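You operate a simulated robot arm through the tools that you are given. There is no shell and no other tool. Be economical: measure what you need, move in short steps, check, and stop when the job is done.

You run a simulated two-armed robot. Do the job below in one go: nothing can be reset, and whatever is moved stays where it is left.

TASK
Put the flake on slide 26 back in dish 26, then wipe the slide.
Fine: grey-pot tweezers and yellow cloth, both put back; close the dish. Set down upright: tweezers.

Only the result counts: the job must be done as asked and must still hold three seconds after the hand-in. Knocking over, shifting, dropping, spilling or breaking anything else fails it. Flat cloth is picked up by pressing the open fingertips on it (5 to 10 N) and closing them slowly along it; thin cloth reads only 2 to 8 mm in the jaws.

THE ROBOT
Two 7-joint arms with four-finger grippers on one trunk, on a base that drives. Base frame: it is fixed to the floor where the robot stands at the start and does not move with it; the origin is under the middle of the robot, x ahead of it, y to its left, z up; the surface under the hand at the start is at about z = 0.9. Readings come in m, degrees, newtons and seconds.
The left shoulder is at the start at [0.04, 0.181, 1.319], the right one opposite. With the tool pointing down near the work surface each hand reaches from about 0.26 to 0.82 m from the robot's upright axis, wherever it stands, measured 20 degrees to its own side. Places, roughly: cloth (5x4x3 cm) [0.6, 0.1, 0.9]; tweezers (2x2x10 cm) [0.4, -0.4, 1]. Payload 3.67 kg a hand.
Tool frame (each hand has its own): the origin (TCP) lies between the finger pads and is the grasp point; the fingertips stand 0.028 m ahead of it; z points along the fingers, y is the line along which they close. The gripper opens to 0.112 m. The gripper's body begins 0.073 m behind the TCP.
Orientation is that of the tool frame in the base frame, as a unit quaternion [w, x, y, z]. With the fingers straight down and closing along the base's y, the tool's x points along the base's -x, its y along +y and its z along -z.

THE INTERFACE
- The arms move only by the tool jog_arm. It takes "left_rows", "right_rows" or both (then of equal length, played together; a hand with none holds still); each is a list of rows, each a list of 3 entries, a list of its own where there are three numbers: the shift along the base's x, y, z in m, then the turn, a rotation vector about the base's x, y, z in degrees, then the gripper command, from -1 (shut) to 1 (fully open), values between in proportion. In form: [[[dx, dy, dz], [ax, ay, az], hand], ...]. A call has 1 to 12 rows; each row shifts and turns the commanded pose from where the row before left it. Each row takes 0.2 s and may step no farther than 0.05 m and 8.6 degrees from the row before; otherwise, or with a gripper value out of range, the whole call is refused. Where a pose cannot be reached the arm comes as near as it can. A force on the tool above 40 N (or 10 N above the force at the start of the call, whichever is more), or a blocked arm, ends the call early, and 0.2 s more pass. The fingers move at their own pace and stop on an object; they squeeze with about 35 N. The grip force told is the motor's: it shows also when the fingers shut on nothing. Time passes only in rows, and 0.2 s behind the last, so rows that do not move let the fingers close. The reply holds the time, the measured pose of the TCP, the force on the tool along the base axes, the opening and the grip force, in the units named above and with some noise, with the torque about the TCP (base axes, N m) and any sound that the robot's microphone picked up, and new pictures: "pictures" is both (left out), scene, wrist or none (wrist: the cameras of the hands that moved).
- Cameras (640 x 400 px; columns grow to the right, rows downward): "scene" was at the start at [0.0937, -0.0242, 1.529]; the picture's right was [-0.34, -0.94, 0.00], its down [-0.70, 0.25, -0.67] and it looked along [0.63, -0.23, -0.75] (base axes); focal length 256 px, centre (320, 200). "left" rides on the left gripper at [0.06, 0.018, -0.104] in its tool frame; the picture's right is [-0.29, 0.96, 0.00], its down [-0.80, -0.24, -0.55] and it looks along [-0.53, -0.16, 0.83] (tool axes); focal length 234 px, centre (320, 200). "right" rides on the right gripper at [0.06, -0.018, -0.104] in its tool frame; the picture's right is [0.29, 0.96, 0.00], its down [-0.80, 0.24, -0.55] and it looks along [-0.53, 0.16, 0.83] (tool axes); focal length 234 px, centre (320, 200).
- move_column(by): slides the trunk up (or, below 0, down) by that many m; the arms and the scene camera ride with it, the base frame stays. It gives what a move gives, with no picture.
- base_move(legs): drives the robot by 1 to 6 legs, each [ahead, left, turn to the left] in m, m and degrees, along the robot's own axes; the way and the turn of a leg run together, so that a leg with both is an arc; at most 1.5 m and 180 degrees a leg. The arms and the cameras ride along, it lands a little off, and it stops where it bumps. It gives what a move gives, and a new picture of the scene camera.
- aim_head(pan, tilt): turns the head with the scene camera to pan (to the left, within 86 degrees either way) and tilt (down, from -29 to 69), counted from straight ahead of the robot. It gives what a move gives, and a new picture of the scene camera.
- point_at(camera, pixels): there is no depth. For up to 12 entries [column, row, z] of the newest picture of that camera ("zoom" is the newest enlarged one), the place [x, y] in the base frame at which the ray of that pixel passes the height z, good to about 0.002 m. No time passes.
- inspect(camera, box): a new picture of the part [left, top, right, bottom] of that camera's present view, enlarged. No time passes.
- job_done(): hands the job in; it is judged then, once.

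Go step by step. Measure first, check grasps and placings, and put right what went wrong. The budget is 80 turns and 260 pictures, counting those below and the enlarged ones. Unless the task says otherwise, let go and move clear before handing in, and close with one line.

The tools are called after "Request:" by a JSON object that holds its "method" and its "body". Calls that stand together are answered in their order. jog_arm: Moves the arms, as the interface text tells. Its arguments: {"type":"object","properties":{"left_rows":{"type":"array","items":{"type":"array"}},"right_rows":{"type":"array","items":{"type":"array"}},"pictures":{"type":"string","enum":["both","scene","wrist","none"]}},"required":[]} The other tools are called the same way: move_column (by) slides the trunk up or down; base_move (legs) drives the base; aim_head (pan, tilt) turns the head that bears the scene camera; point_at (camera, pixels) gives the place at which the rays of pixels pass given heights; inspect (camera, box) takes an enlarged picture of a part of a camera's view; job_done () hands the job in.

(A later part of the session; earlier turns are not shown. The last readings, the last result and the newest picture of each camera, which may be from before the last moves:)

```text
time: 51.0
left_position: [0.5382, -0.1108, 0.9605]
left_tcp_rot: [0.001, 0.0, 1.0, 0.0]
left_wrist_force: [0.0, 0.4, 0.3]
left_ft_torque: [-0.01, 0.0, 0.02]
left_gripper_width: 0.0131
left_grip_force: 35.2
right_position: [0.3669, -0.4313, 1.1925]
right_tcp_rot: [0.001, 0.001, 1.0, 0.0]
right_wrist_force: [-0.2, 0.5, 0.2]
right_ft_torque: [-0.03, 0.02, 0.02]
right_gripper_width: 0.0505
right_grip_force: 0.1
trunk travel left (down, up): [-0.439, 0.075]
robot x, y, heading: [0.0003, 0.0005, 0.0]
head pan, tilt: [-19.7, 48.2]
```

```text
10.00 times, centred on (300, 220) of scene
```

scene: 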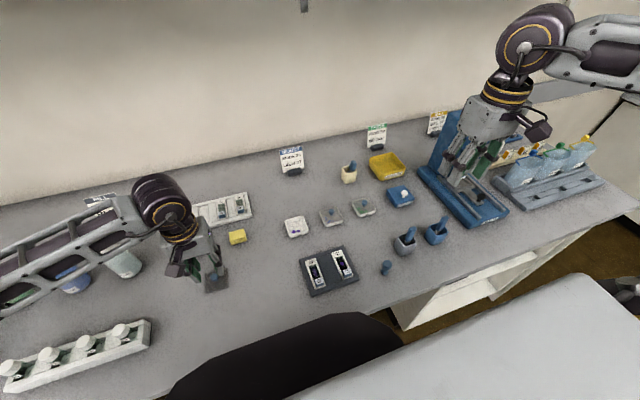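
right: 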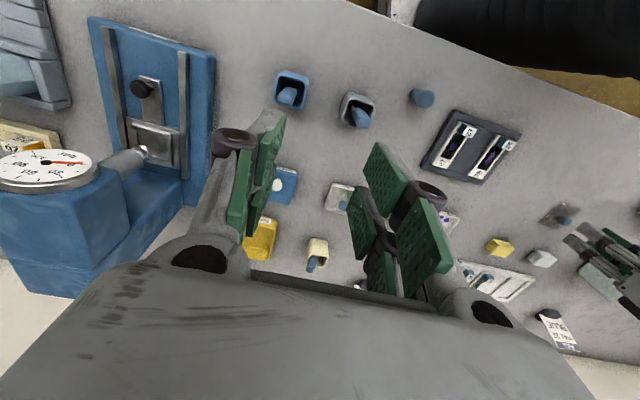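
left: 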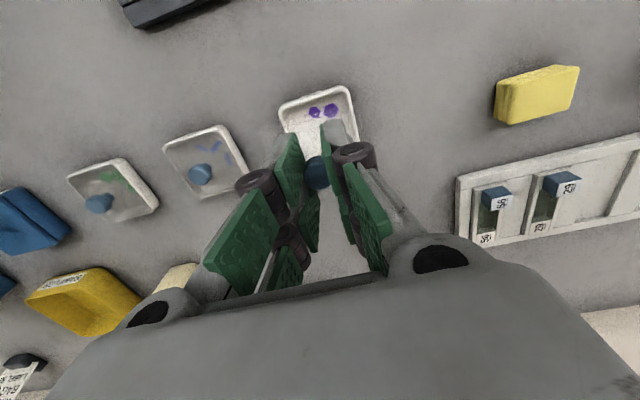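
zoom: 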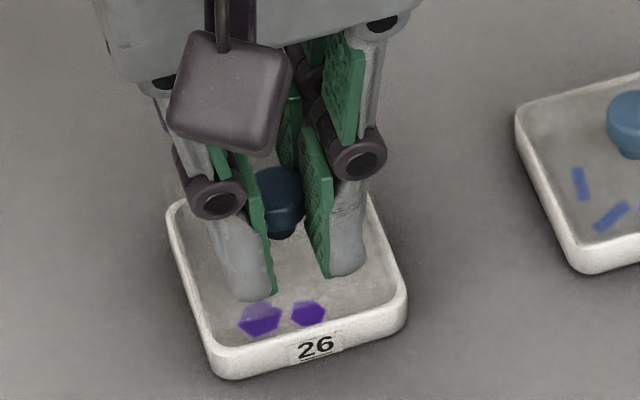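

The lid is centred (25 and 18 px overhang). I'll lower with a −1 mm x trim, then in small steps until it seats.

Request:
{"method": "jog_arm", "body": {"left_rows": [[[-0.001, 0, -0.003], [0, 0, 0], -1], [[0, 0, -0.003], [0, 0, 0], -1], [[0, 0, -0.001], [0, 0, 0], -1], [[0, 0, 0], [0, 0, 0], -1]], "pictures": "none"}}

Request:
{"method": "inspect", "body": {"camera": "left", "box": [240, 70, 400, 180]}}

Request:
{"method": "inspect", "body": {"camera": "scene", "box": [268, 200, 332, 240]}}

```text
time: 52.0
left_position: [0.5369, -0.1116, 0.9518]
left_tcp_rot: [0.0, 0.0, 1.0, 0.0]
left_wrist_force: [0.2, -0.2, -0.8]
left_ft_torque: [0.03, -0.01, 0.0]
left_gripper_width: 0.0121
left_grip_force: 35.4
right_position: [0.3674, -0.4311, 1.193]
right_tcp_rot: [0.0, -0.001, 1.0, -0.001]
right_wrist_force: [0.0, -0.3, -0.1]
right_ft_torque: [-0.01, 0.01, 0.02]
right_gripper_width: 0.0502
right_grip_force: 0.0
trunk travel left (down, up): [-0.439, 0.075]
robot x, y, heading: [0.0006, -0.0026, -0.0]
head pan, tilt: [-19.7, 48.2]
```

```text
3.64 times, centred on (320, 125) of left
```

zoom: 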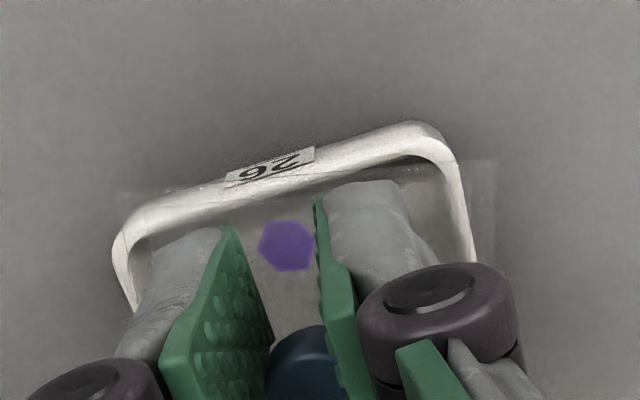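

```text
10.00 times, centred on (300, 220) of scene
```

zoom: 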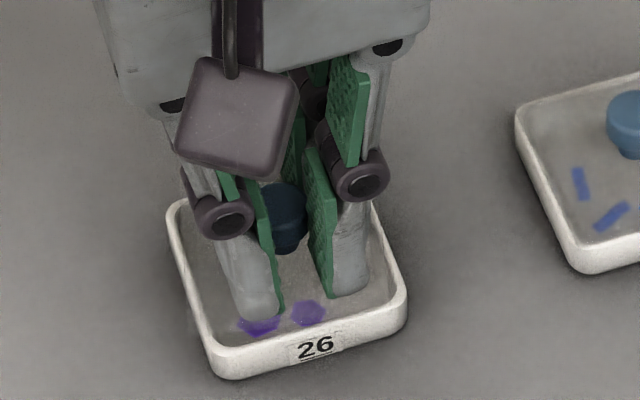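

Request:
{"method": "inspect", "body": {"camera": "left", "box": [264, 95, 384, 165]}}

Request:
{"method": "inspect", "body": {"camera": "scene", "box": [280, 210, 320, 240]}}

```text
5.33 times, centred on (324, 130) of left
```

zoom: 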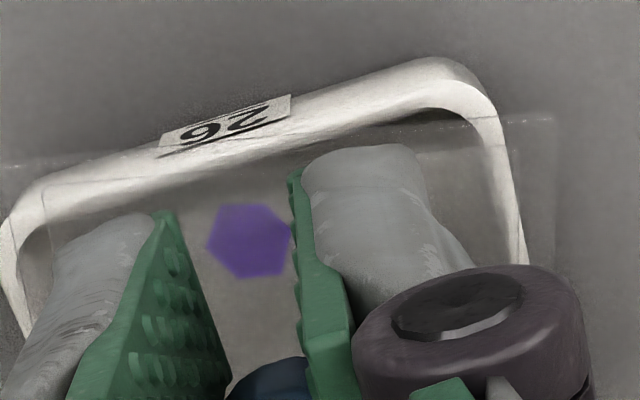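

```text
13.33 times, centred on (300, 225) of scene
```

zoom: 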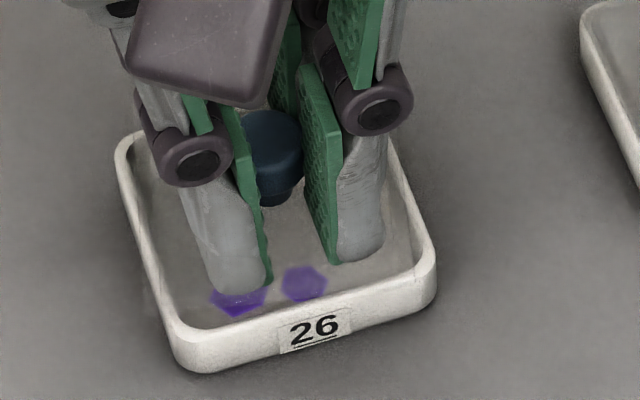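

The lid has yawed about 11° clockwise in the grip: its front edge slopes less than the dish rim. I'll raise 2 mm and turn the wrist +11° about z to realign it.

Request:
{"method": "jog_arm", "body": {"left_rows": [[[0, 0, 0.002], [0, 0, 0], -1], [[0, 0, 0], [0, 0, 5.5], -1], [[0, 0, 0], [0, 0, 5.5], -1], [[0, 0, 0], [0, 0, 0], -1]], "pictures": "none"}}

Request:
{"method": "inspect", "body": {"camera": "left", "box": [250, 80, 390, 170]}}

Request:
{"method": "inspect", "body": {"camera": "scene", "box": [280, 205, 320, 240]}}

```text
time: 53.0
left_position: [0.5373, -0.1107, 0.9535]
left_tcp_rot: [0.001, -0.097, 0.995, 0.0]
left_wrist_force: [-0.1, -0.8, 0.0]
left_ft_torque: [0.0, 0.02, -0.03]
left_gripper_width: 0.0122
left_grip_force: 34.9
right_position: [0.3667, -0.4325, 1.1927]
right_tcp_rot: [0.0, 0.0, 1.0, 0.0]
right_wrist_force: [1.4, -0.6, -0.6]
right_ft_torque: [0.01, 0.02, 0.02]
right_gripper_width: 0.0502
right_grip_force: 0.0
trunk travel left (down, up): [-0.439, 0.075]
robot x, y, heading: [0.0009, -0.002, 0.2]
head pan, tilt: [-19.7, 48.2]
```

```text
4.44 times, centred on (320, 125) of left
```

zoom: 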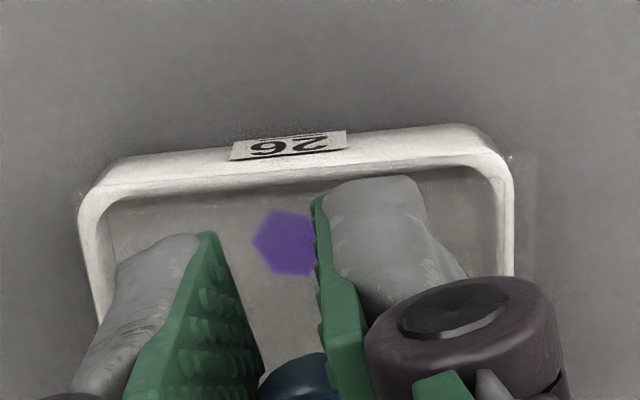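

```text
11.43 times, centred on (300, 222) of scene
```

zoom: 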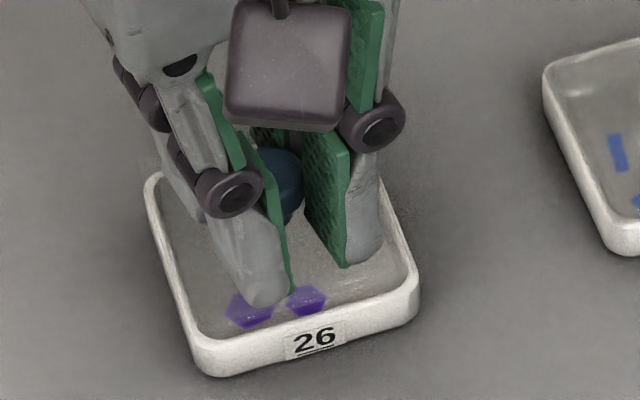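

The lid is now parallel to the dish, about 1 mm too far to +y. I'll trim that and seat it.

Request:
{"method": "jog_arm", "body": {"left_rows": [[[0, -0.001, -0.002], [0, 0, 0], -1], [[0, 0, -0.002], [0, 0, 0], -1], [[0, 0, -0.001], [0, 0, 0], -1], [[0, 0, 0], [0, 0, 0], -1]], "pictures": "none"}}

Request:
{"method": "inspect", "body": {"camera": "left", "box": [250, 80, 390, 170]}}

```text
time: 54.0
left_position: [0.5375, -0.1116, 0.9496]
left_tcp_rot: [0.0, -0.097, 0.995, 0.0]
left_wrist_force: [0.2, -0.2, -0.4]
left_ft_torque: [0.02, 0.0, 0.02]
left_gripper_width: 0.0121
left_grip_force: 35.0
right_position: [0.3676, -0.4321, 1.1925]
right_tcp_rot: [0.0, 0.0, 1.0, 0.0]
right_wrist_force: [-0.1, -1.3, -0.1]
right_ft_torque: [-0.02, 0.01, 0.01]
right_gripper_width: 0.0504
right_grip_force: 0.1
trunk travel left (down, up): [-0.439, 0.075]
robot x, y, heading: [0.0021, 0.0018, -0.1]
head pan, tilt: [-19.7, 48.2]
```

```text
4.44 times, centred on (320, 125) of left
```

zoom: 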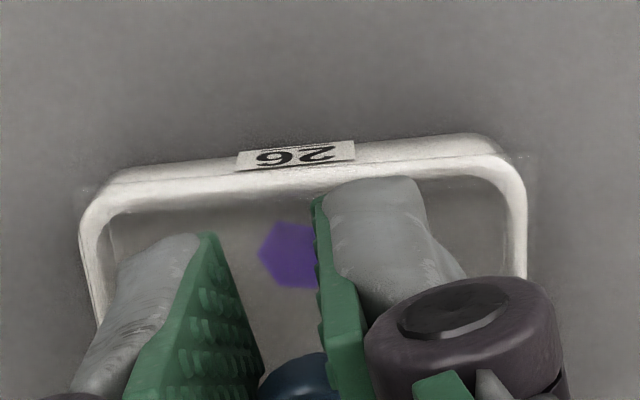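

Nicely centred and parallel. I'll continue down to contact.

Request:
{"method": "jog_arm", "body": {"left_rows": [[[0, 0, -0.001], [0, 0, 0], -1], [[0, 0, -0.001], [0, 0, 0], -1], [[0, 0, 0], [0, 0, 0], -1]], "pictures": "none"}}

Request:
{"method": "inspect", "body": {"camera": "left", "box": [250, 80, 390, 170]}}

```text
time: 54.8
left_position: [0.5357, -0.1117, 0.9481]
left_tcp_rot: [0.0, -0.097, 0.995, 0.0]
left_wrist_force: [-0.5, -0.4, 0.1]
left_ft_torque: [0.01, -0.04, 0.01]
left_gripper_width: 0.012
left_grip_force: 35.5
right_position: [0.3665, -0.4309, 1.1932]
right_tcp_rot: [0.0, 0.0, 1.0, -0.001]
right_wrist_force: [-0.1, -0.1, 0.8]
right_ft_torque: [0.0, -0.02, -0.01]
right_gripper_width: 0.0503
right_grip_force: 0.0
trunk travel left (down, up): [-0.439, 0.075]
robot x, y, heading: [0.0026, -0.0003, 0.1]
head pan, tilt: [-19.7, 48.2]
```

```text
4.44 times, centred on (320, 125) of left
```

zoom: 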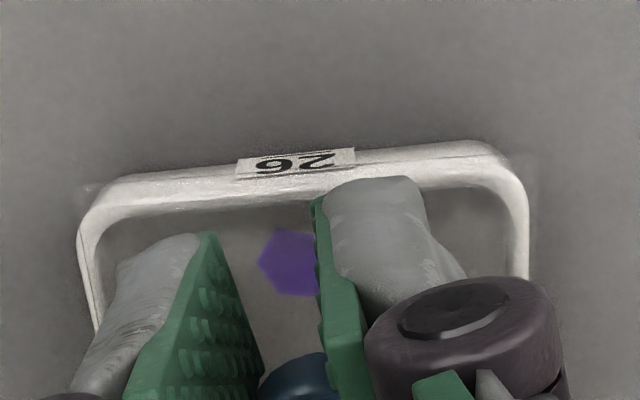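

Request:
{"method": "jog_arm", "body": {"left_rows": [[[0.001, 0, -0.001], [0, 0, 0], -1], [[0, 0, -0.001], [0, 0, 0], -1], [[0, 0, -0.001], [0, 0, 0], -1], [[0, 0, 0], [0, 0, 0], -1]], "pictures": "none"}}

Request:
{"method": "inspect", "body": {"camera": "left", "box": [250, 80, 390, 170]}}

```text
time: 55.8
left_position: [0.5377, -0.1129, 0.9465]
left_tcp_rot: [0.0, -0.096, 0.995, -0.001]
left_wrist_force: [-0.5, 1.2, 15.9]
left_ft_torque: [-0.17, 0.39, 0.0]
left_gripper_width: 0.012
left_grip_force: 35.2
right_position: [0.365, -0.4318, 1.1929]
right_tcp_rot: [0.001, 0.0, 1.0, 0.0]
right_wrist_force: [-0.5, 0.0, -1.0]
right_ft_torque: [-0.03, 0.0, -0.02]
right_gripper_width: 0.0503
right_grip_force: 0.1
trunk travel left (down, up): [-0.439, 0.075]
robot x, y, heading: [-0.0008, -0.002, 0.0]
head pan, tilt: [-19.7, 48.2]
```

```text
4.44 times, centred on (320, 125) of left
```

zoom: 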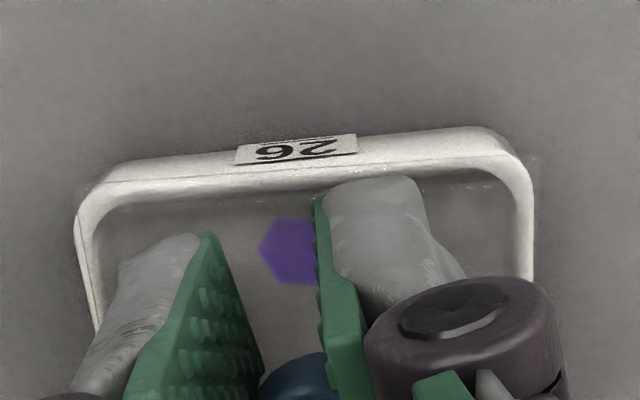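

Contact at 15.9 N, so the lid is on the rim. I'll ease up 1 mm, open, rise and inspect the seating.

Request:
{"method": "jog_arm", "body": {"left_rows": [[[0, 0, 0.001], [0, 0, 0], -1], [[0, 0, 0], [0, 0, 0], -0.6], [[0, 0, 0], [0, 0, 0], -0.3], [[0, 0, 0], [0, 0, 0], -0.2], [[0, 0, 0.03], [0, 0, 0], -0.2], [[0, 0, 0.04], [0, 0, 0], -0.1], [[0, 0, 0.03], [0, 0, -5.5], -0.1], [[0, 0, 0], [0, 0, -5.5], -0.1]], "pictures": "none"}}

Request:
{"method": "inspect", "body": {"camera": "left", "box": [270, 70, 370, 150]}}

Request:
{"method": "inspect", "body": {"camera": "scene", "box": [275, 200, 345, 245]}}

```text
time: 57.6
left_position: [0.5378, -0.1118, 1.044]
left_tcp_rot: [0.0, -0.001, 1.0, 0.0]
left_wrist_force: [0.8, 0.2, -0.4]
left_ft_torque: [-0.04, 0.02, 0.02]
left_gripper_width: 0.0503
left_grip_force: 0.2
right_position: [0.3672, -0.432, 1.1937]
right_tcp_rot: [0.0, 0.0, 1.0, -0.001]
right_wrist_force: [-0.2, 0.3, -0.7]
right_ft_torque: [0.0, 0.0, 0.03]
right_gripper_width: 0.0505
right_grip_force: 0.2
trunk travel left (down, up): [-0.439, 0.075]
robot x, y, heading: [0.0011, -0.0007, -0.2]
head pan, tilt: [-19.7, 48.2]
heard: snap
```

```text
5.00 times, centred on (320, 110) of left
```

zoom: 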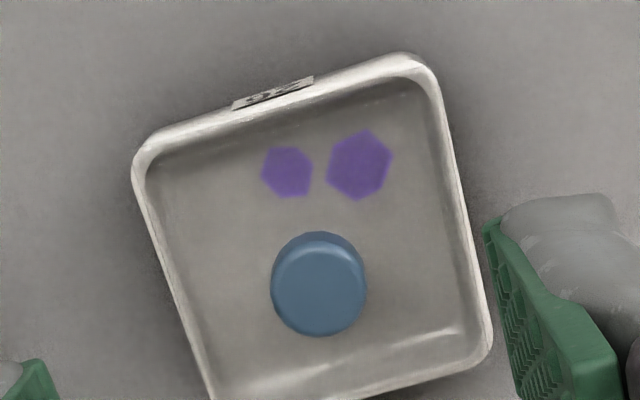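

```text
8.89 times, centred on (310, 222) of scene
```

zoom: 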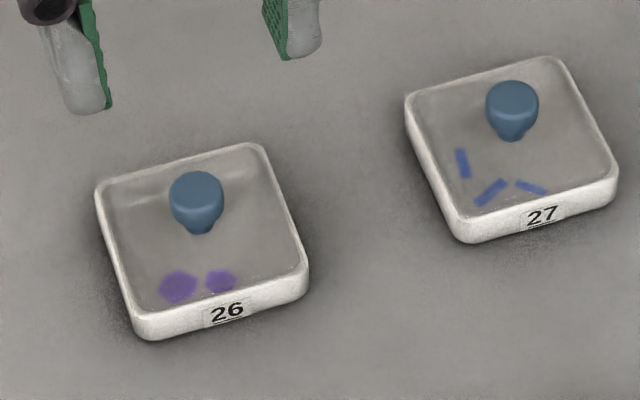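

The lid snapped on, flat and aligned, with both flakes inside. Next is the yellow cloth, so I'll move the left hand over it.

Request:
{"method": "jog_arm", "body": {"left_rows": [[[0, 0.02, 0.03], [0, 0, 0], 0.1], [[0, 0.045, 0.01], [0, 0, 0], 0.3], [[0, 0.045, 0], [0, 0, 0], 0.3], [[0, 0.045, 0], [0, 0, 0], 0.3], [[0, 0.01, 0], [0, 0, 0], 0.3], [[0, 0, 0], [0, 0, 0], 0.3]], "pictures": "both"}}

Request:
{"method": "inspect", "body": {"camera": "left", "box": [260, 60, 380, 160]}}

Request:
{"method": "inspect", "body": {"camera": "scene", "box": [216, 215, 264, 250]}}

Request:
{"method": "inspect", "body": {"camera": "scene", "box": [295, 240, 365, 295]}}

```text
time: 59.0
left_position: [0.537, 0.0528, 1.0845]
left_tcp_rot: [0.0, 0.0, 1.0, 0.001]
left_wrist_force: [-0.2, 0.6, 0.6]
left_ft_torque: [0.03, -0.02, -0.01]
left_gripper_width: 0.0728
left_grip_force: 0.0
right_position: [0.3671, -0.4318, 1.1928]
right_tcp_rot: [0.0, 0.0, 1.0, -0.001]
right_wrist_force: [-0.1, -0.9, 0.1]
right_ft_torque: [-0.03, 0.04, 0.02]
right_gripper_width: 0.0502
right_grip_force: 0.0
trunk travel left (down, up): [-0.439, 0.075]
robot x, y, heading: [0.0009, 0.0002, 0.1]
head pan, tilt: [-19.7, 48.2]
```

scene: 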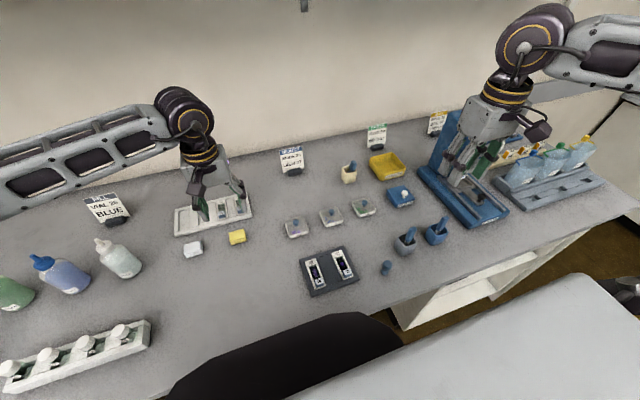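
left: 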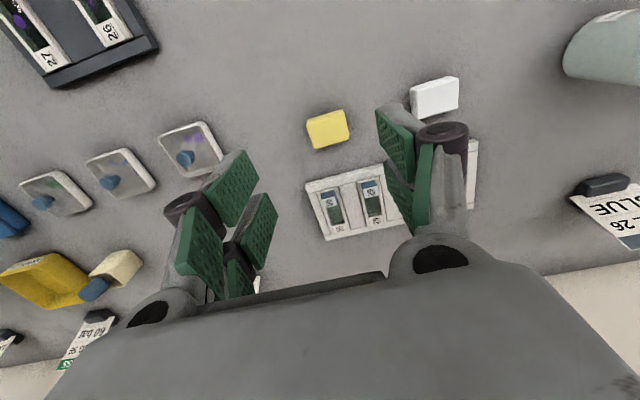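

```text
4.00 times, centred on (320, 110) of left
```

zoom: 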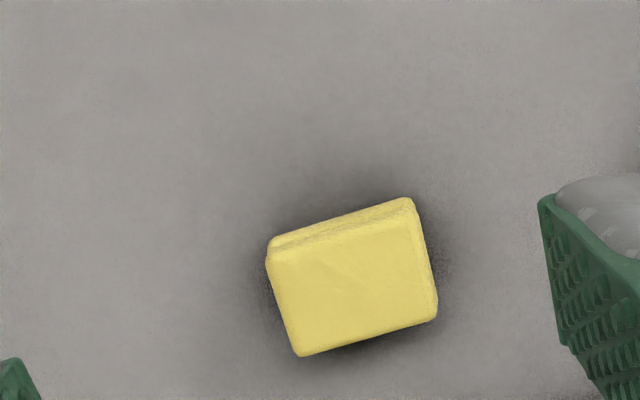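

```text
11.43 times, centred on (240, 232) of scene
```

zoom: 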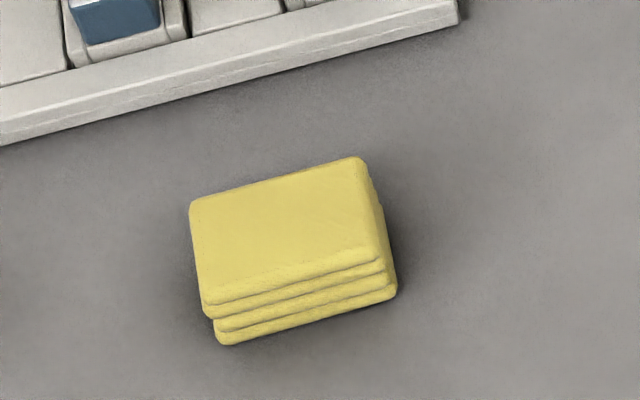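

```text
7.27 times, centred on (330, 268) of scene
```

zoom: 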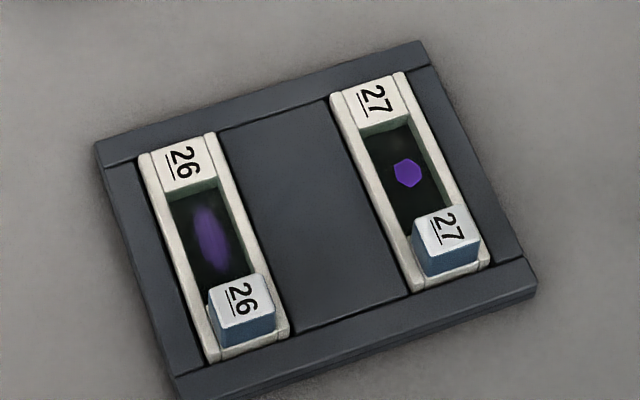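

Request:
{"method": "point_at", "body": {"camera": "left", "pixels": [[307, 123.75, 0.92], [307, 123.75, 0.93], [343, 113.75, 0.92], [343, 113.75, 0.93], [349.25, 138.75, 0.92], [314.5, 148.75, 0.92]]}}

Request:
{"method": "point_at", "body": {"camera": "scene", "pixels": [[245.25, 237.1, 0.92], [245.25, 237.1, 0.93], [229.9, 240.7, 0.92], [243.3, 228.5, 0.92], [229.1, 232.4, 0.92], [231.1, 244.4, 0.895], [246.7, 240, 0.895], [304, 290, 0.9]]}}

```text
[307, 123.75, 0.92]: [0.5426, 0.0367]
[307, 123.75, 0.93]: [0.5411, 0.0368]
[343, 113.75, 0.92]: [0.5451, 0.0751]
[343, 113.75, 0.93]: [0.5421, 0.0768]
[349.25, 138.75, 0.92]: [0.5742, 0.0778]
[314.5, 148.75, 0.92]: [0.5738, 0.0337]
```

```text
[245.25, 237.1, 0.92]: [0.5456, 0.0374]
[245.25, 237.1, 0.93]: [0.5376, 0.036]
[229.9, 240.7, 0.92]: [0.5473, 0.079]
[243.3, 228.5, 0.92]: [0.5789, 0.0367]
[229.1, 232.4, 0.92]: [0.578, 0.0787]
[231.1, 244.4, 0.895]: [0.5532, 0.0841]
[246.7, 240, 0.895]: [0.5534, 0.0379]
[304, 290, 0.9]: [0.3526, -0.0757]
```

The cloth is a folded pad spanning x 0.545–0.576 and y 0.0365–0.078, with its top at about z=0.922. I'll centre over (0.560, 0.0575) and go down to straddle it in y.

Request:
{"method": "jog_arm", "body": {"left_rows": [[[0.012, 0.0025, -0.02], [0, 0, 0], 0.3], [[0.011, 0.0025, -0.03], [0, 0, 0], 0.3], [[0, 0, -0.04], [0, 0, 0], 0.3], [[0, 0, -0.03], [0, 0, 0], 0.3], [[0, 0, 0], [0, 0, 0], 0.3]], "pictures": "wrist"}}

Request:
{"method": "inspect", "body": {"camera": "scene", "box": [200, 205, 280, 255]}}

```text
time: 60.2
left_position: [0.5593, 0.059, 0.9655]
left_tcp_rot: [0.001, 0.0, 1.0, 0.0]
left_wrist_force: [-0.3, 0.0, 0.2]
left_ft_torque: [0.03, 0.01, 0.03]
left_gripper_width: 0.073
left_grip_force: 0.1
right_position: [0.3663, -0.4325, 1.1922]
right_tcp_rot: [0.0, 0.0, 1.0, 0.0]
right_wrist_force: [0.5, -0.8, -1.1]
right_ft_torque: [0.0, -0.01, 0.01]
right_gripper_width: 0.0505
right_grip_force: 0.0
trunk travel left (down, up): [-0.439, 0.075]
robot x, y, heading: [-0.0001, 0.0038, -0.2]
head pan, tilt: [-19.7, 48.2]
```

left: 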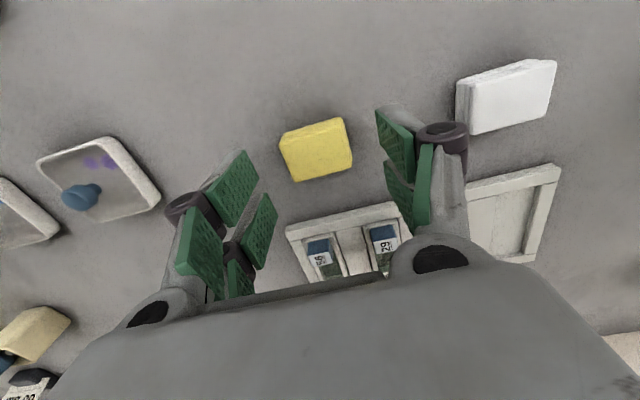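

```text
8.00 times, centred on (240, 230) of scene
```

zoom: 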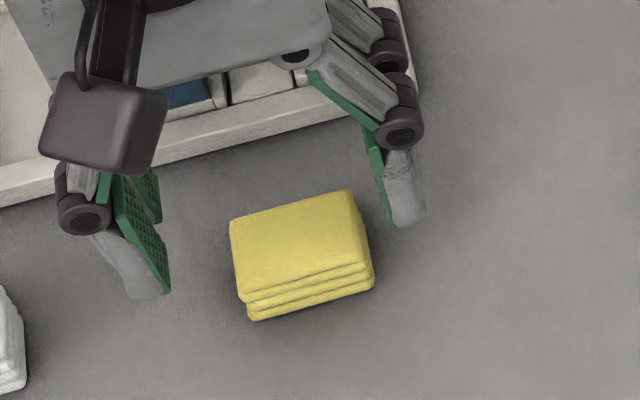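

Request:
{"method": "jog_arm", "body": {"left_rows": [[[0, -0.0015, -0.015], [0, 0, 0], 0.3], [[0, 0, -0.013], [0, 0, 0], 0.3], [[0, 0, 0], [0, 0, 0], 0.3]], "pictures": "wrist"}}

Request:
{"method": "inspect", "body": {"camera": "scene", "box": [200, 205, 280, 255]}}

```text
time: 61.0
left_position: [0.5624, 0.0554, 0.9374]
left_tcp_rot: [0.0, 0.0, 1.0, 0.0]
left_wrist_force: [-0.1, 0.2, 0.1]
left_ft_torque: [0.01, 0.03, 0.01]
left_gripper_width: 0.0727
left_grip_force: 0.1
right_position: [0.3671, -0.4316, 1.1927]
right_tcp_rot: [0.0, -0.001, 1.0, 0.0]
right_wrist_force: [-0.1, -0.3, 0.4]
right_ft_torque: [0.0, -0.01, -0.02]
right_gripper_width: 0.0506
right_grip_force: 0.1
trunk travel left (down, up): [-0.439, 0.075]
robot x, y, heading: [-0.0022, -0.0023, -0.0]
head pan, tilt: [-19.7, 48.2]
```

left: 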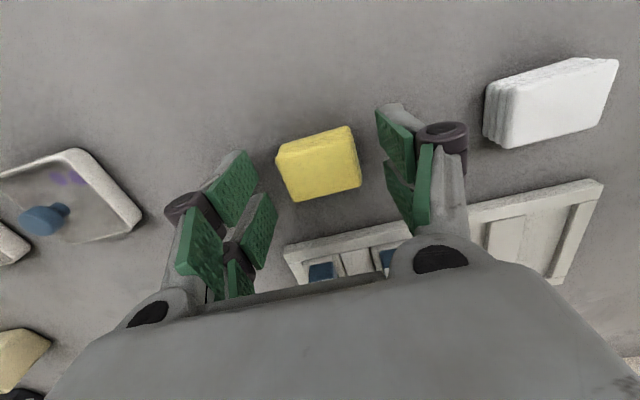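

```text
8.00 times, centred on (240, 230) of scene
```

zoom: 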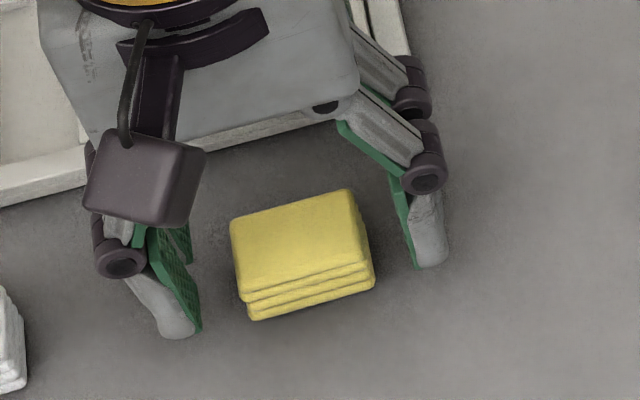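

Centred at (319,165). I'll close slowly on the cloth.

Request:
{"method": "jog_arm", "body": {"left_rows": [[[0, 0.001, -0.002], [0, 0, 0], 0.1], [[0, 0, 0], [0, 0, 0], -0.1], [[0, 0, 0], [0, 0, 0], -0.3], [[0, 0, 0], [0, 0, 0], -0.6], [[0, 0, 0], [0, 0, 0], -1], [[0, 0, 0], [0, 0, 0], -1], [[0, 0, 0], [0, 0, 0], -1]], "pictures": "wrist"}}

Request:
{"method": "inspect", "body": {"camera": "scene", "box": [200, 205, 280, 255]}}

```text
time: 62.6
left_position: [0.5612, 0.0564, 0.9345]
left_tcp_rot: [-0.001, -0.002, 1.0, -0.001]
left_wrist_force: [-0.3, 0.3, 0.3]
left_ft_torque: [-0.02, -0.05, -0.01]
left_gripper_width: 0.0436
left_grip_force: 35.2
right_position: [0.3674, -0.4323, 1.1929]
right_tcp_rot: [0.0, 0.0, 1.0, 0.0]
right_wrist_force: [-0.2, -0.4, -0.9]
right_ft_torque: [-0.05, -0.01, 0.0]
right_gripper_width: 0.0504
right_grip_force: 0.1
trunk travel left (down, up): [-0.439, 0.075]
robot x, y, heading: [0.0002, -0.0009, -0.0]
head pan, tilt: [-19.7, 48.2]
```

left: 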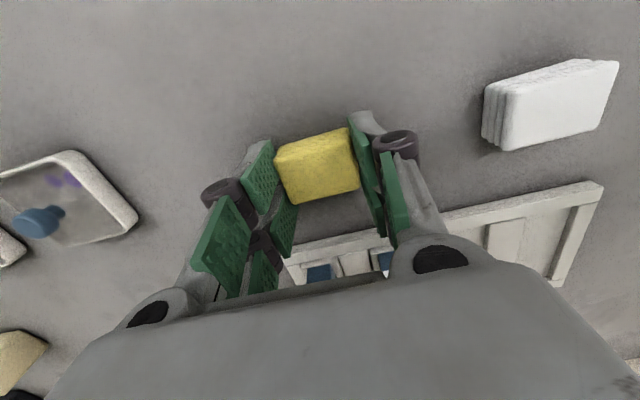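

```text
8.00 times, centred on (240, 230) of scene
```

zoom: 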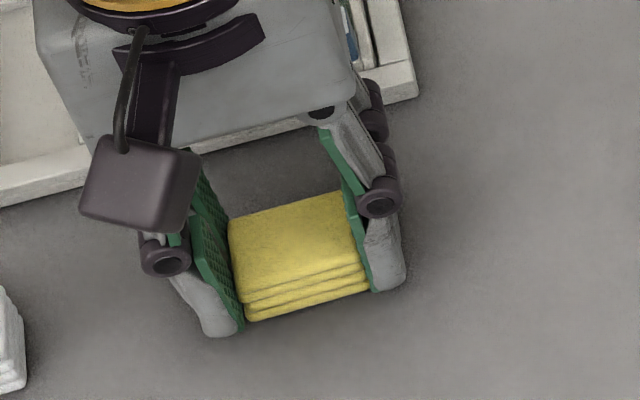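

The cloth is gripped at 43.6 mm. I'll lift it, and measure slide 26's channel and tab.

Request:
{"method": "point_at", "body": {"camera": "scene", "pixels": [[313.5, 280.3, 0.925], [322.8, 278.2, 0.925], [313.5, 280.3, 0.92], [306.6, 266.8, 0.911], [314.2, 264.9, 0.911], [303.9, 262.5, 0.911], [313.9, 259.3, 0.911], [309.8, 277, 0.911], [318.6, 272.5, 0.911], [308.5, 267, 0.907]]}}

Request:
{"method": "jog_arm", "body": {"left_rows": [[[0, 0, 0.015], [0, 0, 0], -1], [[0, 0, 0.03], [0, 0, 0], -1], [[0, -0.01, 0.04], [0, 0, 0], -1], [[0, 0, 0], [0, 0, 0], -1]], "pictures": "wrist"}}

Request:
{"method": "inspect", "body": {"camera": "scene", "box": [200, 185, 280, 250]}}

```text
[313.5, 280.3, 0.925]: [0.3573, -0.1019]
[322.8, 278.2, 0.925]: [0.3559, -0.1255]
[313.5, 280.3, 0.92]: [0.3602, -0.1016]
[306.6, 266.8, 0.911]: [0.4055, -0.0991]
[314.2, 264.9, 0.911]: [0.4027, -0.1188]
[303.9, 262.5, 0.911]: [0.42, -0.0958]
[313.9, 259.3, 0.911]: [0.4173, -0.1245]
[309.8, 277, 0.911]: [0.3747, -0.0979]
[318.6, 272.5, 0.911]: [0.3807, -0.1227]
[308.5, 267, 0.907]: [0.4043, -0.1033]
```

```text
time: 63.6
left_position: [0.559, 0.0484, 1.0219]
left_tcp_rot: [0.0, 0.0, 1.0, 0.0]
left_wrist_force: [0.0, 0.2, 0.1]
left_ft_torque: [0.02, -0.02, 0.0]
left_gripper_width: 0.0435
left_grip_force: 35.4
right_position: [0.3671, -0.4312, 1.1935]
right_tcp_rot: [0.0, 0.0, 1.0, 0.0]
right_wrist_force: [-0.1, 1.1, 0.1]
right_ft_torque: [0.0, 0.01, -0.03]
right_gripper_width: 0.0504
right_grip_force: 0.0
trunk travel left (down, up): [-0.439, 0.075]
robot x, y, heading: [-0.0008, -0.0022, 0.1]
head pan, tilt: [-19.7, 48.2]
```

left: 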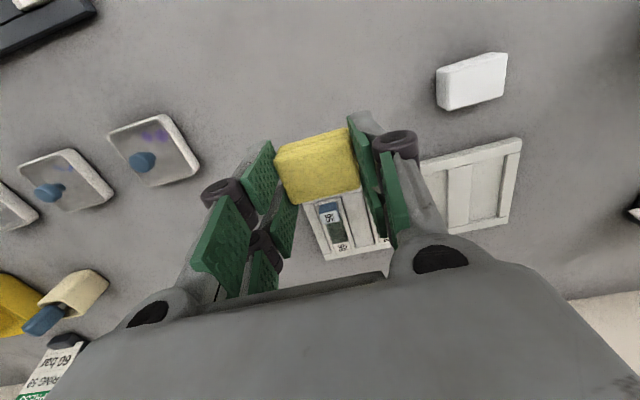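

```text
6.15 times, centred on (240, 218) of scene
```

zoom: 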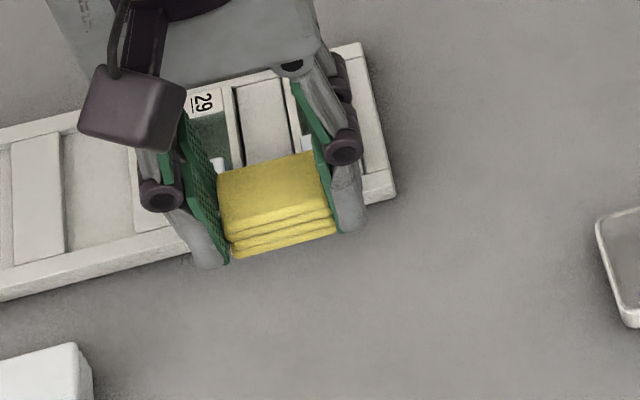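

The channel runs from x≈0.3575 to 0.404 and is about 20 mm wide in y, around −0.112. I'll carry the cloth over slide 26, staying clear of the tab.

Request:
{"method": "jog_arm", "body": {"left_rows": [[[-0.0295, -0.027, 0], [0, 0, 0], -1], [[-0.0295, -0.027, 0], [0, 0, 0], -1], [[-0.0295, -0.027, 0], [0, 0, 0], -1], [[-0.0295, -0.027, 0], [0, 0, 0], -1], [[-0.0295, -0.027, 0], [0, 0, 0], -1], [[-0.0275, -0.026, 0], [0, 0, 0], -1], [[0, 0, -0.03], [0, 0, 0], -1], [[0, 0, 0], [0, 0, 0], -1]], "pictures": "both"}}

Request:
{"method": "inspect", "body": {"camera": "scene", "box": [285, 220, 365, 295]}}

Request:
{"method": "inspect", "body": {"camera": "left", "box": [220, 60, 420, 210]}}

```text
time: 65.4
left_position: [0.3852, -0.1115, 0.9892]
left_tcp_rot: [0.0, 0.0, 1.0, 0.0]
left_wrist_force: [0.2, 0.0, 0.0]
left_ft_torque: [-0.01, 0.01, 0.0]
left_gripper_width: 0.0436
left_grip_force: 35.5
right_position: [0.3668, -0.4315, 1.1931]
right_tcp_rot: [0.0, 0.0, 1.0, 0.0]
right_wrist_force: [-0.5, -0.2, 0.3]
right_ft_torque: [-0.02, 0.0, -0.02]
right_gripper_width: 0.0504
right_grip_force: 0.1
trunk travel left (down, up): [-0.439, 0.075]
robot x, y, heading: [-0.0005, 0.0042, -0.2]
head pan, tilt: [-19.7, 48.2]
```

scene: 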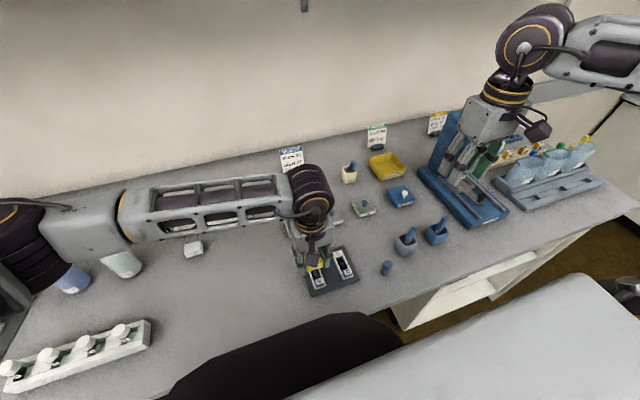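
left: 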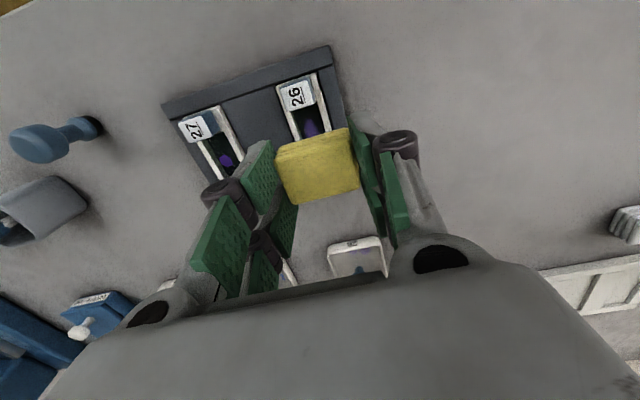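

```text
5.33 times, centred on (325, 258) of scene
```

zoom: 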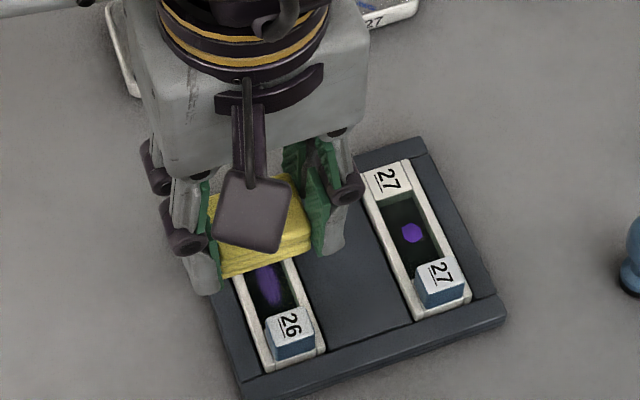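

```text
2.67 times, centred on (320, 135) of left
```

zoom: 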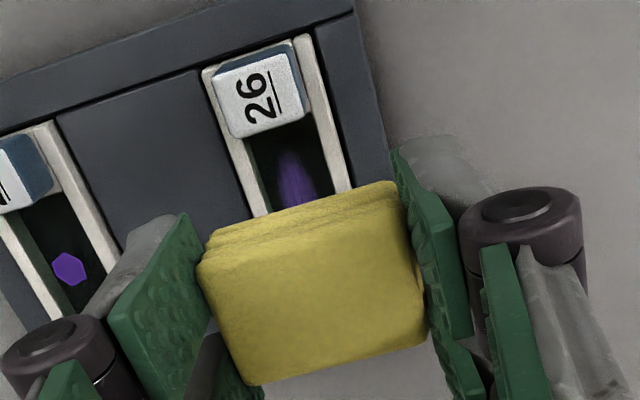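

Positioned with the cloth's front edge at about x=0.369, clear of the tab. I'll lower to just above the slide, then touch.

Request:
{"method": "jog_arm", "body": {"left_rows": [[[0, 0, -0.015], [0, 0, 0], -1], [[0, 0, -0.013], [0, 0, 0], -1], [[0, 0, -0.004], [0, 0, 0], -1], [[0, 0, -0.002], [0, 0, 0], -1], [[0, 0, -0.001], [0, 0, 0], -1], [[0, 0, 0], [0, 0, 0], -1]], "pictures": "none"}}

Request:
{"method": "inspect", "body": {"camera": "scene", "box": [290, 240, 354, 295]}}

Request:
{"method": "inspect", "body": {"camera": "left", "box": [220, 60, 420, 210]}}

```text
time: 66.8
left_position: [0.3857, -0.1126, 0.9545]
left_tcp_rot: [-0.001, -0.001, 1.0, 0.0]
left_wrist_force: [0.7, 0.8, 0.2]
left_ft_torque: [-0.01, 0.01, -0.02]
left_gripper_width: 0.0436
left_grip_force: 34.5
right_position: [0.3674, -0.4321, 1.1923]
right_tcp_rot: [0.0, 0.0, 1.0, 0.001]
right_wrist_force: [0.3, 0.1, 0.2]
right_ft_torque: [0.0, 0.01, -0.01]
right_gripper_width: 0.0501
right_grip_force: 0.1
trunk travel left (down, up): [-0.439, 0.075]
robot x, y, heading: [-0.0014, 0.0003, -0.1]
head pan, tilt: [-19.7, 48.2]
```

```text
7.27 times, centred on (322, 268) of scene
```

zoom: 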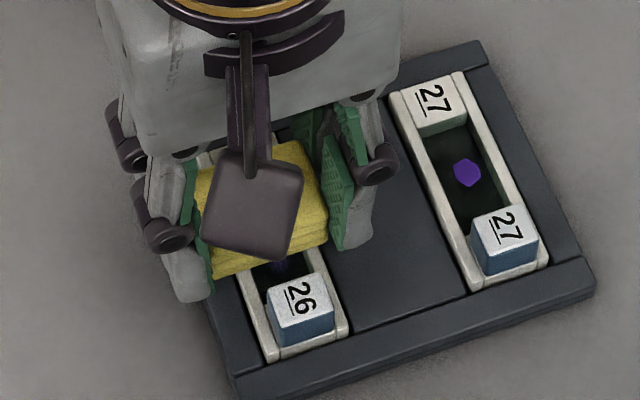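

```text
2.67 times, centred on (320, 135) of left
```

zoom: 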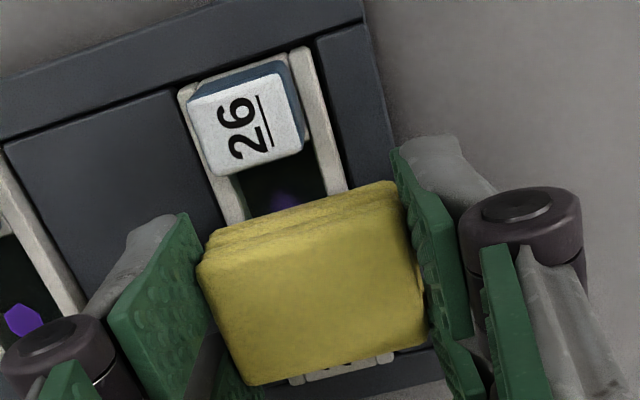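

The cloth is just above the slide and clear of the tab. I'll press down, stroke along x, then lift and check the streak.

Request:
{"method": "jog_arm", "body": {"left_rows": [[[0, 0, -0.002], [0, 0, 0], -1], [[0, 0, -0.0015], [0, 0, 0], -1], [[0, 0, -0.0015], [0, 0, 0], -1], [[0, 0, 0], [0, 0, 0], -1]], "pictures": "none"}}

Request:
{"method": "jog_arm", "body": {"left_rows": [[[-0.004, 0, 0], [0, 0, 0], -1], [[-0.004, 0, 0], [0, 0, 0], -1], [[0.004, 0, 0], [0, 0, 0], -1], [[0.004, 0, 0], [0, 0, 0], -1], [[0.005, 0, 0], [0, 0, 0], -1], [[0.005, 0, 0], [0, 0, 0], -1], [[-0.005, 0, 0], [0, 0, 0], -1], [[-0.005, 0, 0], [0, 0, 0], -1], [[-0.004, 0, 0], [0, 0, 0], -1], [[-0.004, 0, 0], [0, 0, 0], -1], [[0.004, 0, 0], [0, 0, 0], -1], [[0.004, 0, 0], [0, 0, 0], -1]], "pictures": "none"}}

Request:
{"method": "jog_arm", "body": {"left_rows": [[[0, 0, 0.01], [0, 0, 0], -1], [[0.01, 0, 0.03], [0, 0, 0], -1], [[0.03, 0, 0.02], [0, 0, 0], -1], [[0, 0, 0], [0, 0, 0], -1]], "pictures": "wrist"}}

Request:
{"method": "inspect", "body": {"camera": "scene", "box": [290, 240, 354, 295]}}

Request:
{"method": "inspect", "body": {"camera": "left", "box": [220, 20, 400, 160]}}

```text
time: 67.8
left_position: [0.3861, -0.1124, 0.9504]
left_tcp_rot: [0.0, -0.001, 1.0, 0.0]
left_wrist_force: [0.3, 0.3, 0.2]
left_ft_torque: [0.02, -0.02, 0.0]
left_gripper_width: 0.0434
left_grip_force: 34.6
right_position: [0.3679, -0.431, 1.1929]
right_tcp_rot: [0.0, -0.001, 1.0, 0.0]
right_wrist_force: [0.2, 0.2, -1.0]
right_ft_torque: [-0.03, 0.01, 0.01]
right_gripper_width: 0.0504
right_grip_force: 0.1
trunk travel left (down, up): [-0.439, 0.075]
robot x, y, heading: [0.0044, 0.0014, -0.3]
head pan, tilt: [-19.7, 48.2]
```

```text
time: 70.4
left_position: [0.3848, -0.1125, 0.9505]
left_tcp_rot: [-0.001, 0.001, 1.0, 0.0]
left_wrist_force: [-1.2, 0.2, 0.8]
left_ft_torque: [-0.01, 0.05, 0.0]
left_gripper_width: 0.0435
left_grip_force: 35.3
right_position: [0.3672, -0.4323, 1.192]
right_tcp_rot: [0.0, 0.0, 1.0, -0.001]
right_wrist_force: [1.3, 0.3, 0.6]
right_ft_torque: [-0.02, -0.01, 0.01]
right_gripper_width: 0.0503
right_grip_force: 0.0
trunk travel left (down, up): [-0.439, 0.075]
robot x, y, heading: [-0.0008, -0.0005, -0.2]
head pan, tilt: [-19.7, 48.2]
```

```text
time: 71.4
left_position: [0.425, -0.1149, 1.0108]
left_tcp_rot: [-0.001, 0.0, 1.0, 0.0]
left_wrist_force: [0.3, -0.1, 1.0]
left_ft_torque: [0.01, -0.01, 0.0]
left_gripper_width: 0.0436
left_grip_force: 35.1
right_position: [0.3663, -0.4321, 1.1933]
right_tcp_rot: [-0.001, -0.001, 1.0, 0.0]
right_wrist_force: [0.3, 0.4, 0.6]
right_ft_torque: [-0.03, 0.01, 0.01]
right_gripper_width: 0.0505
right_grip_force: 0.1
trunk travel left (down, up): [-0.439, 0.075]
robot x, y, heading: [0.0013, 0.0001, -0.2]
head pan, tilt: [-19.7, 48.2]
```

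left: 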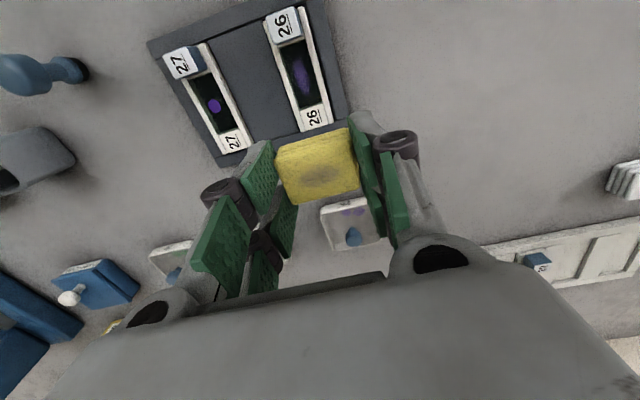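

```text
7.27 times, centred on (322, 268) of scene
```

zoom: 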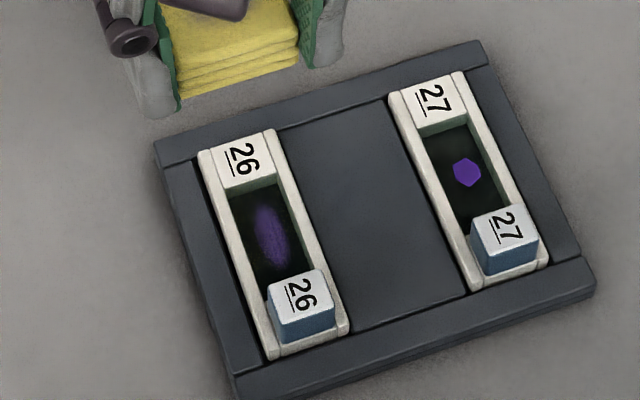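

```text
2.86 times, centred on (310, 90) of left
```

zoom: 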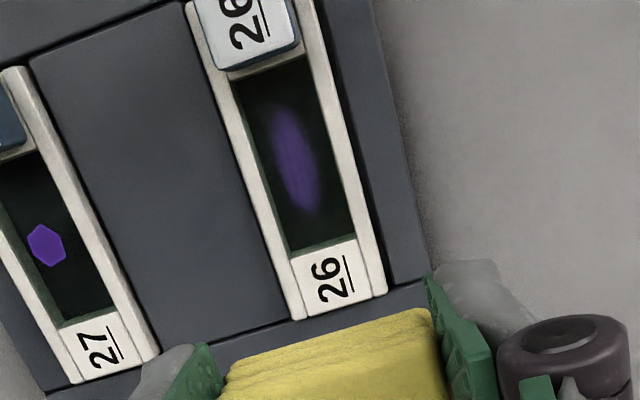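

The cloth took a faint mark, but there was no real contact (0.2 N) and the streak remains. I'll go back lower in two stages, stroking at each, then lift and inspect.

Request:
{"method": "jog_arm", "body": {"left_rows": [[[-0.03, 0.001, -0.02], [0, 0, 0], -1], [[-0.01, 0.001, -0.025], [0, 0, 0], -1], [[0, 0, -0.015], [0, 0, 0], -1], [[0, 0, -0.0015], [0, 0, 0], -1], [[0, 0, -0.001], [0, 0, 0], -1], [[0, 0, 0], [0, 0, 0], -1]], "pictures": "none"}}

Request:
{"method": "jog_arm", "body": {"left_rows": [[[-0.004, 0, 0], [0, 0, 0], -1], [[-0.004, 0, 0], [0, 0, 0], -1], [[0.004, 0, 0], [0, 0, 0], -1], [[0.004, 0, 0], [0, 0, 0], -1], [[0.005, 0, 0], [0, 0, 0], -1], [[0.005, 0, 0], [0, 0, 0], -1], [[-0.005, 0, 0], [0, 0, 0], -1], [[-0.005, 0, -0.001], [0, 0, 0], -1], [[0, 0, -0.0005], [0, 0, 0], -1]], "pictures": "none"}}

Request:
{"method": "jog_arm", "body": {"left_rows": [[[-0.004, 0, 0], [0, 0, 0], -1], [[-0.004, 0, 0], [0, 0, 0], -1], [[0.004, 0, 0], [0, 0, 0], -1], [[0.004, 0, 0], [0, 0, 0], -1], [[0.005, 0, 0], [0, 0, 0], -1], [[0.005, 0, 0], [0, 0, 0], -1], [[-0.005, 0, 0], [0, 0, 0], -1], [[-0.005, 0, 0], [0, 0, 0], -1], [[-0.004, 0, 0], [0, 0, 0], -1], [[-0.004, 0, 0], [0, 0, 0], -1], [[0.004, 0, 0], [0, 0, 0], -1], [[0.004, 0, 0], [0, 0, 0], -1]], "pictures": "none"}}

Request:
{"method": "jog_arm", "body": {"left_rows": [[[0, 0, 0.01], [0, 0, 0], -1], [[0.01, 0, 0.03], [0, 0, 0], -1], [[0.03, 0, 0.02], [0, 0, 0], -1], [[0, 0, 0], [0, 0, 0], -1]], "pictures": "wrist"}}

Request:
{"method": "inspect", "body": {"camera": "scene", "box": [290, 240, 354, 295]}}

Request:
{"method": "inspect", "body": {"camera": "left", "box": [220, 20, 400, 160]}}

```text
time: 72.8
left_position: [0.3856, -0.1126, 0.9494]
left_tcp_rot: [0.002, -0.001, 1.0, -0.001]
left_wrist_force: [1.3, 0.8, 28.5]
left_ft_torque: [-0.11, 0.11, 0.02]
left_gripper_width: 0.0436
left_grip_force: 35.0
right_position: [0.3643, -0.4304, 1.1938]
right_tcp_rot: [0.001, 0.0, 1.0, 0.0]
right_wrist_force: [0.4, 0.5, 0.2]
right_ft_torque: [-0.01, 0.02, 0.02]
right_gripper_width: 0.0504
right_grip_force: 0.2
trunk travel left (down, up): [-0.439, 0.075]
robot x, y, heading: [-0.0012, 0.0011, -0.3]
head pan, tilt: [-19.7, 48.2]
```

```text
time: 74.2
left_position: [0.3873, -0.1124, 0.9502]
left_tcp_rot: [-0.005, 0.003, 1.0, -0.002]
left_wrist_force: [-14.4, 7.3, 24.2]
left_ft_torque: [0.27, 0.32, -0.01]
left_gripper_width: 0.0437
left_grip_force: 34.9
right_position: [0.3652, -0.4322, 1.1934]
right_tcp_rot: [0.0, 0.0, 1.0, 0.0]
right_wrist_force: [1.0, 0.3, -0.6]
right_ft_torque: [-0.01, 0.07, -0.01]
right_gripper_width: 0.0505
right_grip_force: 0.1
trunk travel left (down, up): [-0.439, 0.075]
robot x, y, heading: [-0.0011, -0.0007, 0.1]
head pan, tilt: [-19.7, 48.2]
stopped in row 6 (left hand): the force on the tool passed its limit at 40 N (the readings are from after the stop); the commanded pose is now the measured one
```

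```text
time: 76.8
left_position: [0.3857, -0.112, 0.9486]
left_tcp_rot: [-0.004, 0.004, 1.0, -0.003]
left_wrist_force: [1.9, 3.3, 36.5]
left_ft_torque: [0.13, -0.3, -0.02]
left_gripper_width: 0.0435
left_grip_force: 35.1
right_position: [0.3628, -0.432, 1.194]
right_tcp_rot: [0.001, 0.0, 1.0, -0.001]
right_wrist_force: [0.6, -0.2, 0.2]
right_ft_torque: [0.02, 0.02, -0.01]
right_gripper_width: 0.0502
right_grip_force: 0.1
trunk travel left (down, up): [-0.439, 0.075]
robot x, y, heading: [-0.0026, 0.0019, 0.0]
head pan, tilt: [-19.7, 48.2]
```

```text
time: 77.8
left_position: [0.4305, -0.1137, 1.0045]
left_tcp_rot: [-0.005, 0.003, 1.0, -0.001]
left_wrist_force: [-0.3, -0.1, -1.3]
left_ft_torque: [0.01, 0.0, -0.01]
left_gripper_width: 0.0435
left_grip_force: 34.7
right_position: [0.3654, -0.4316, 1.1929]
right_tcp_rot: [0.0, 0.0, 1.0, 0.0]
right_wrist_force: [1.0, -0.1, -0.3]
right_ft_torque: [0.02, -0.01, -0.01]
right_gripper_width: 0.0505
right_grip_force: 0.1
trunk travel left (down, up): [-0.439, 0.075]
robot x, y, heading: [0.0, 0.0016, -0.1]
head pan, tilt: [-19.7, 48.2]
```

left: 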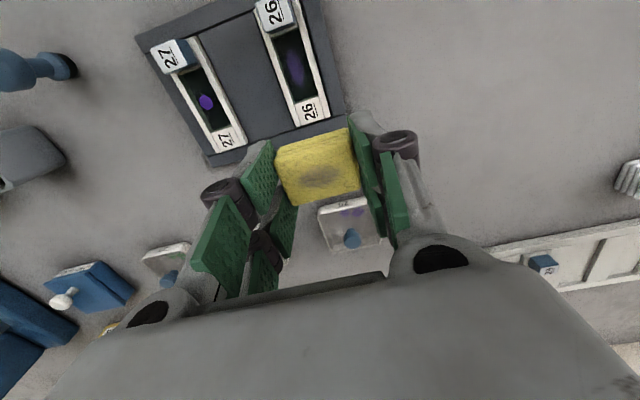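

```text
7.27 times, centred on (322, 268) of scene
```

zoom: 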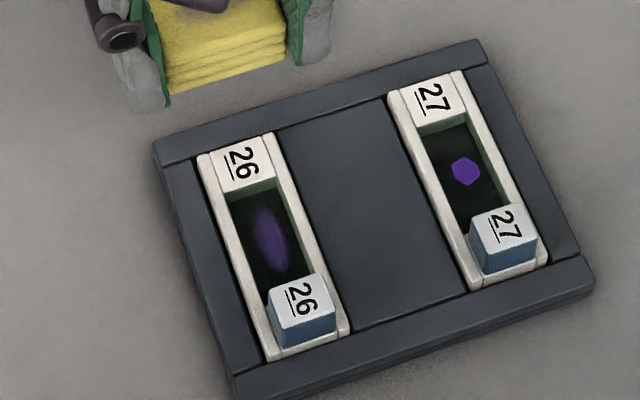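

```text
2.86 times, centred on (310, 90) of left
```

zoom: 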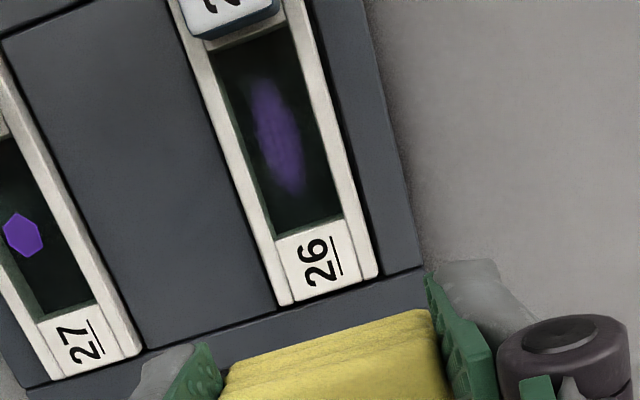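

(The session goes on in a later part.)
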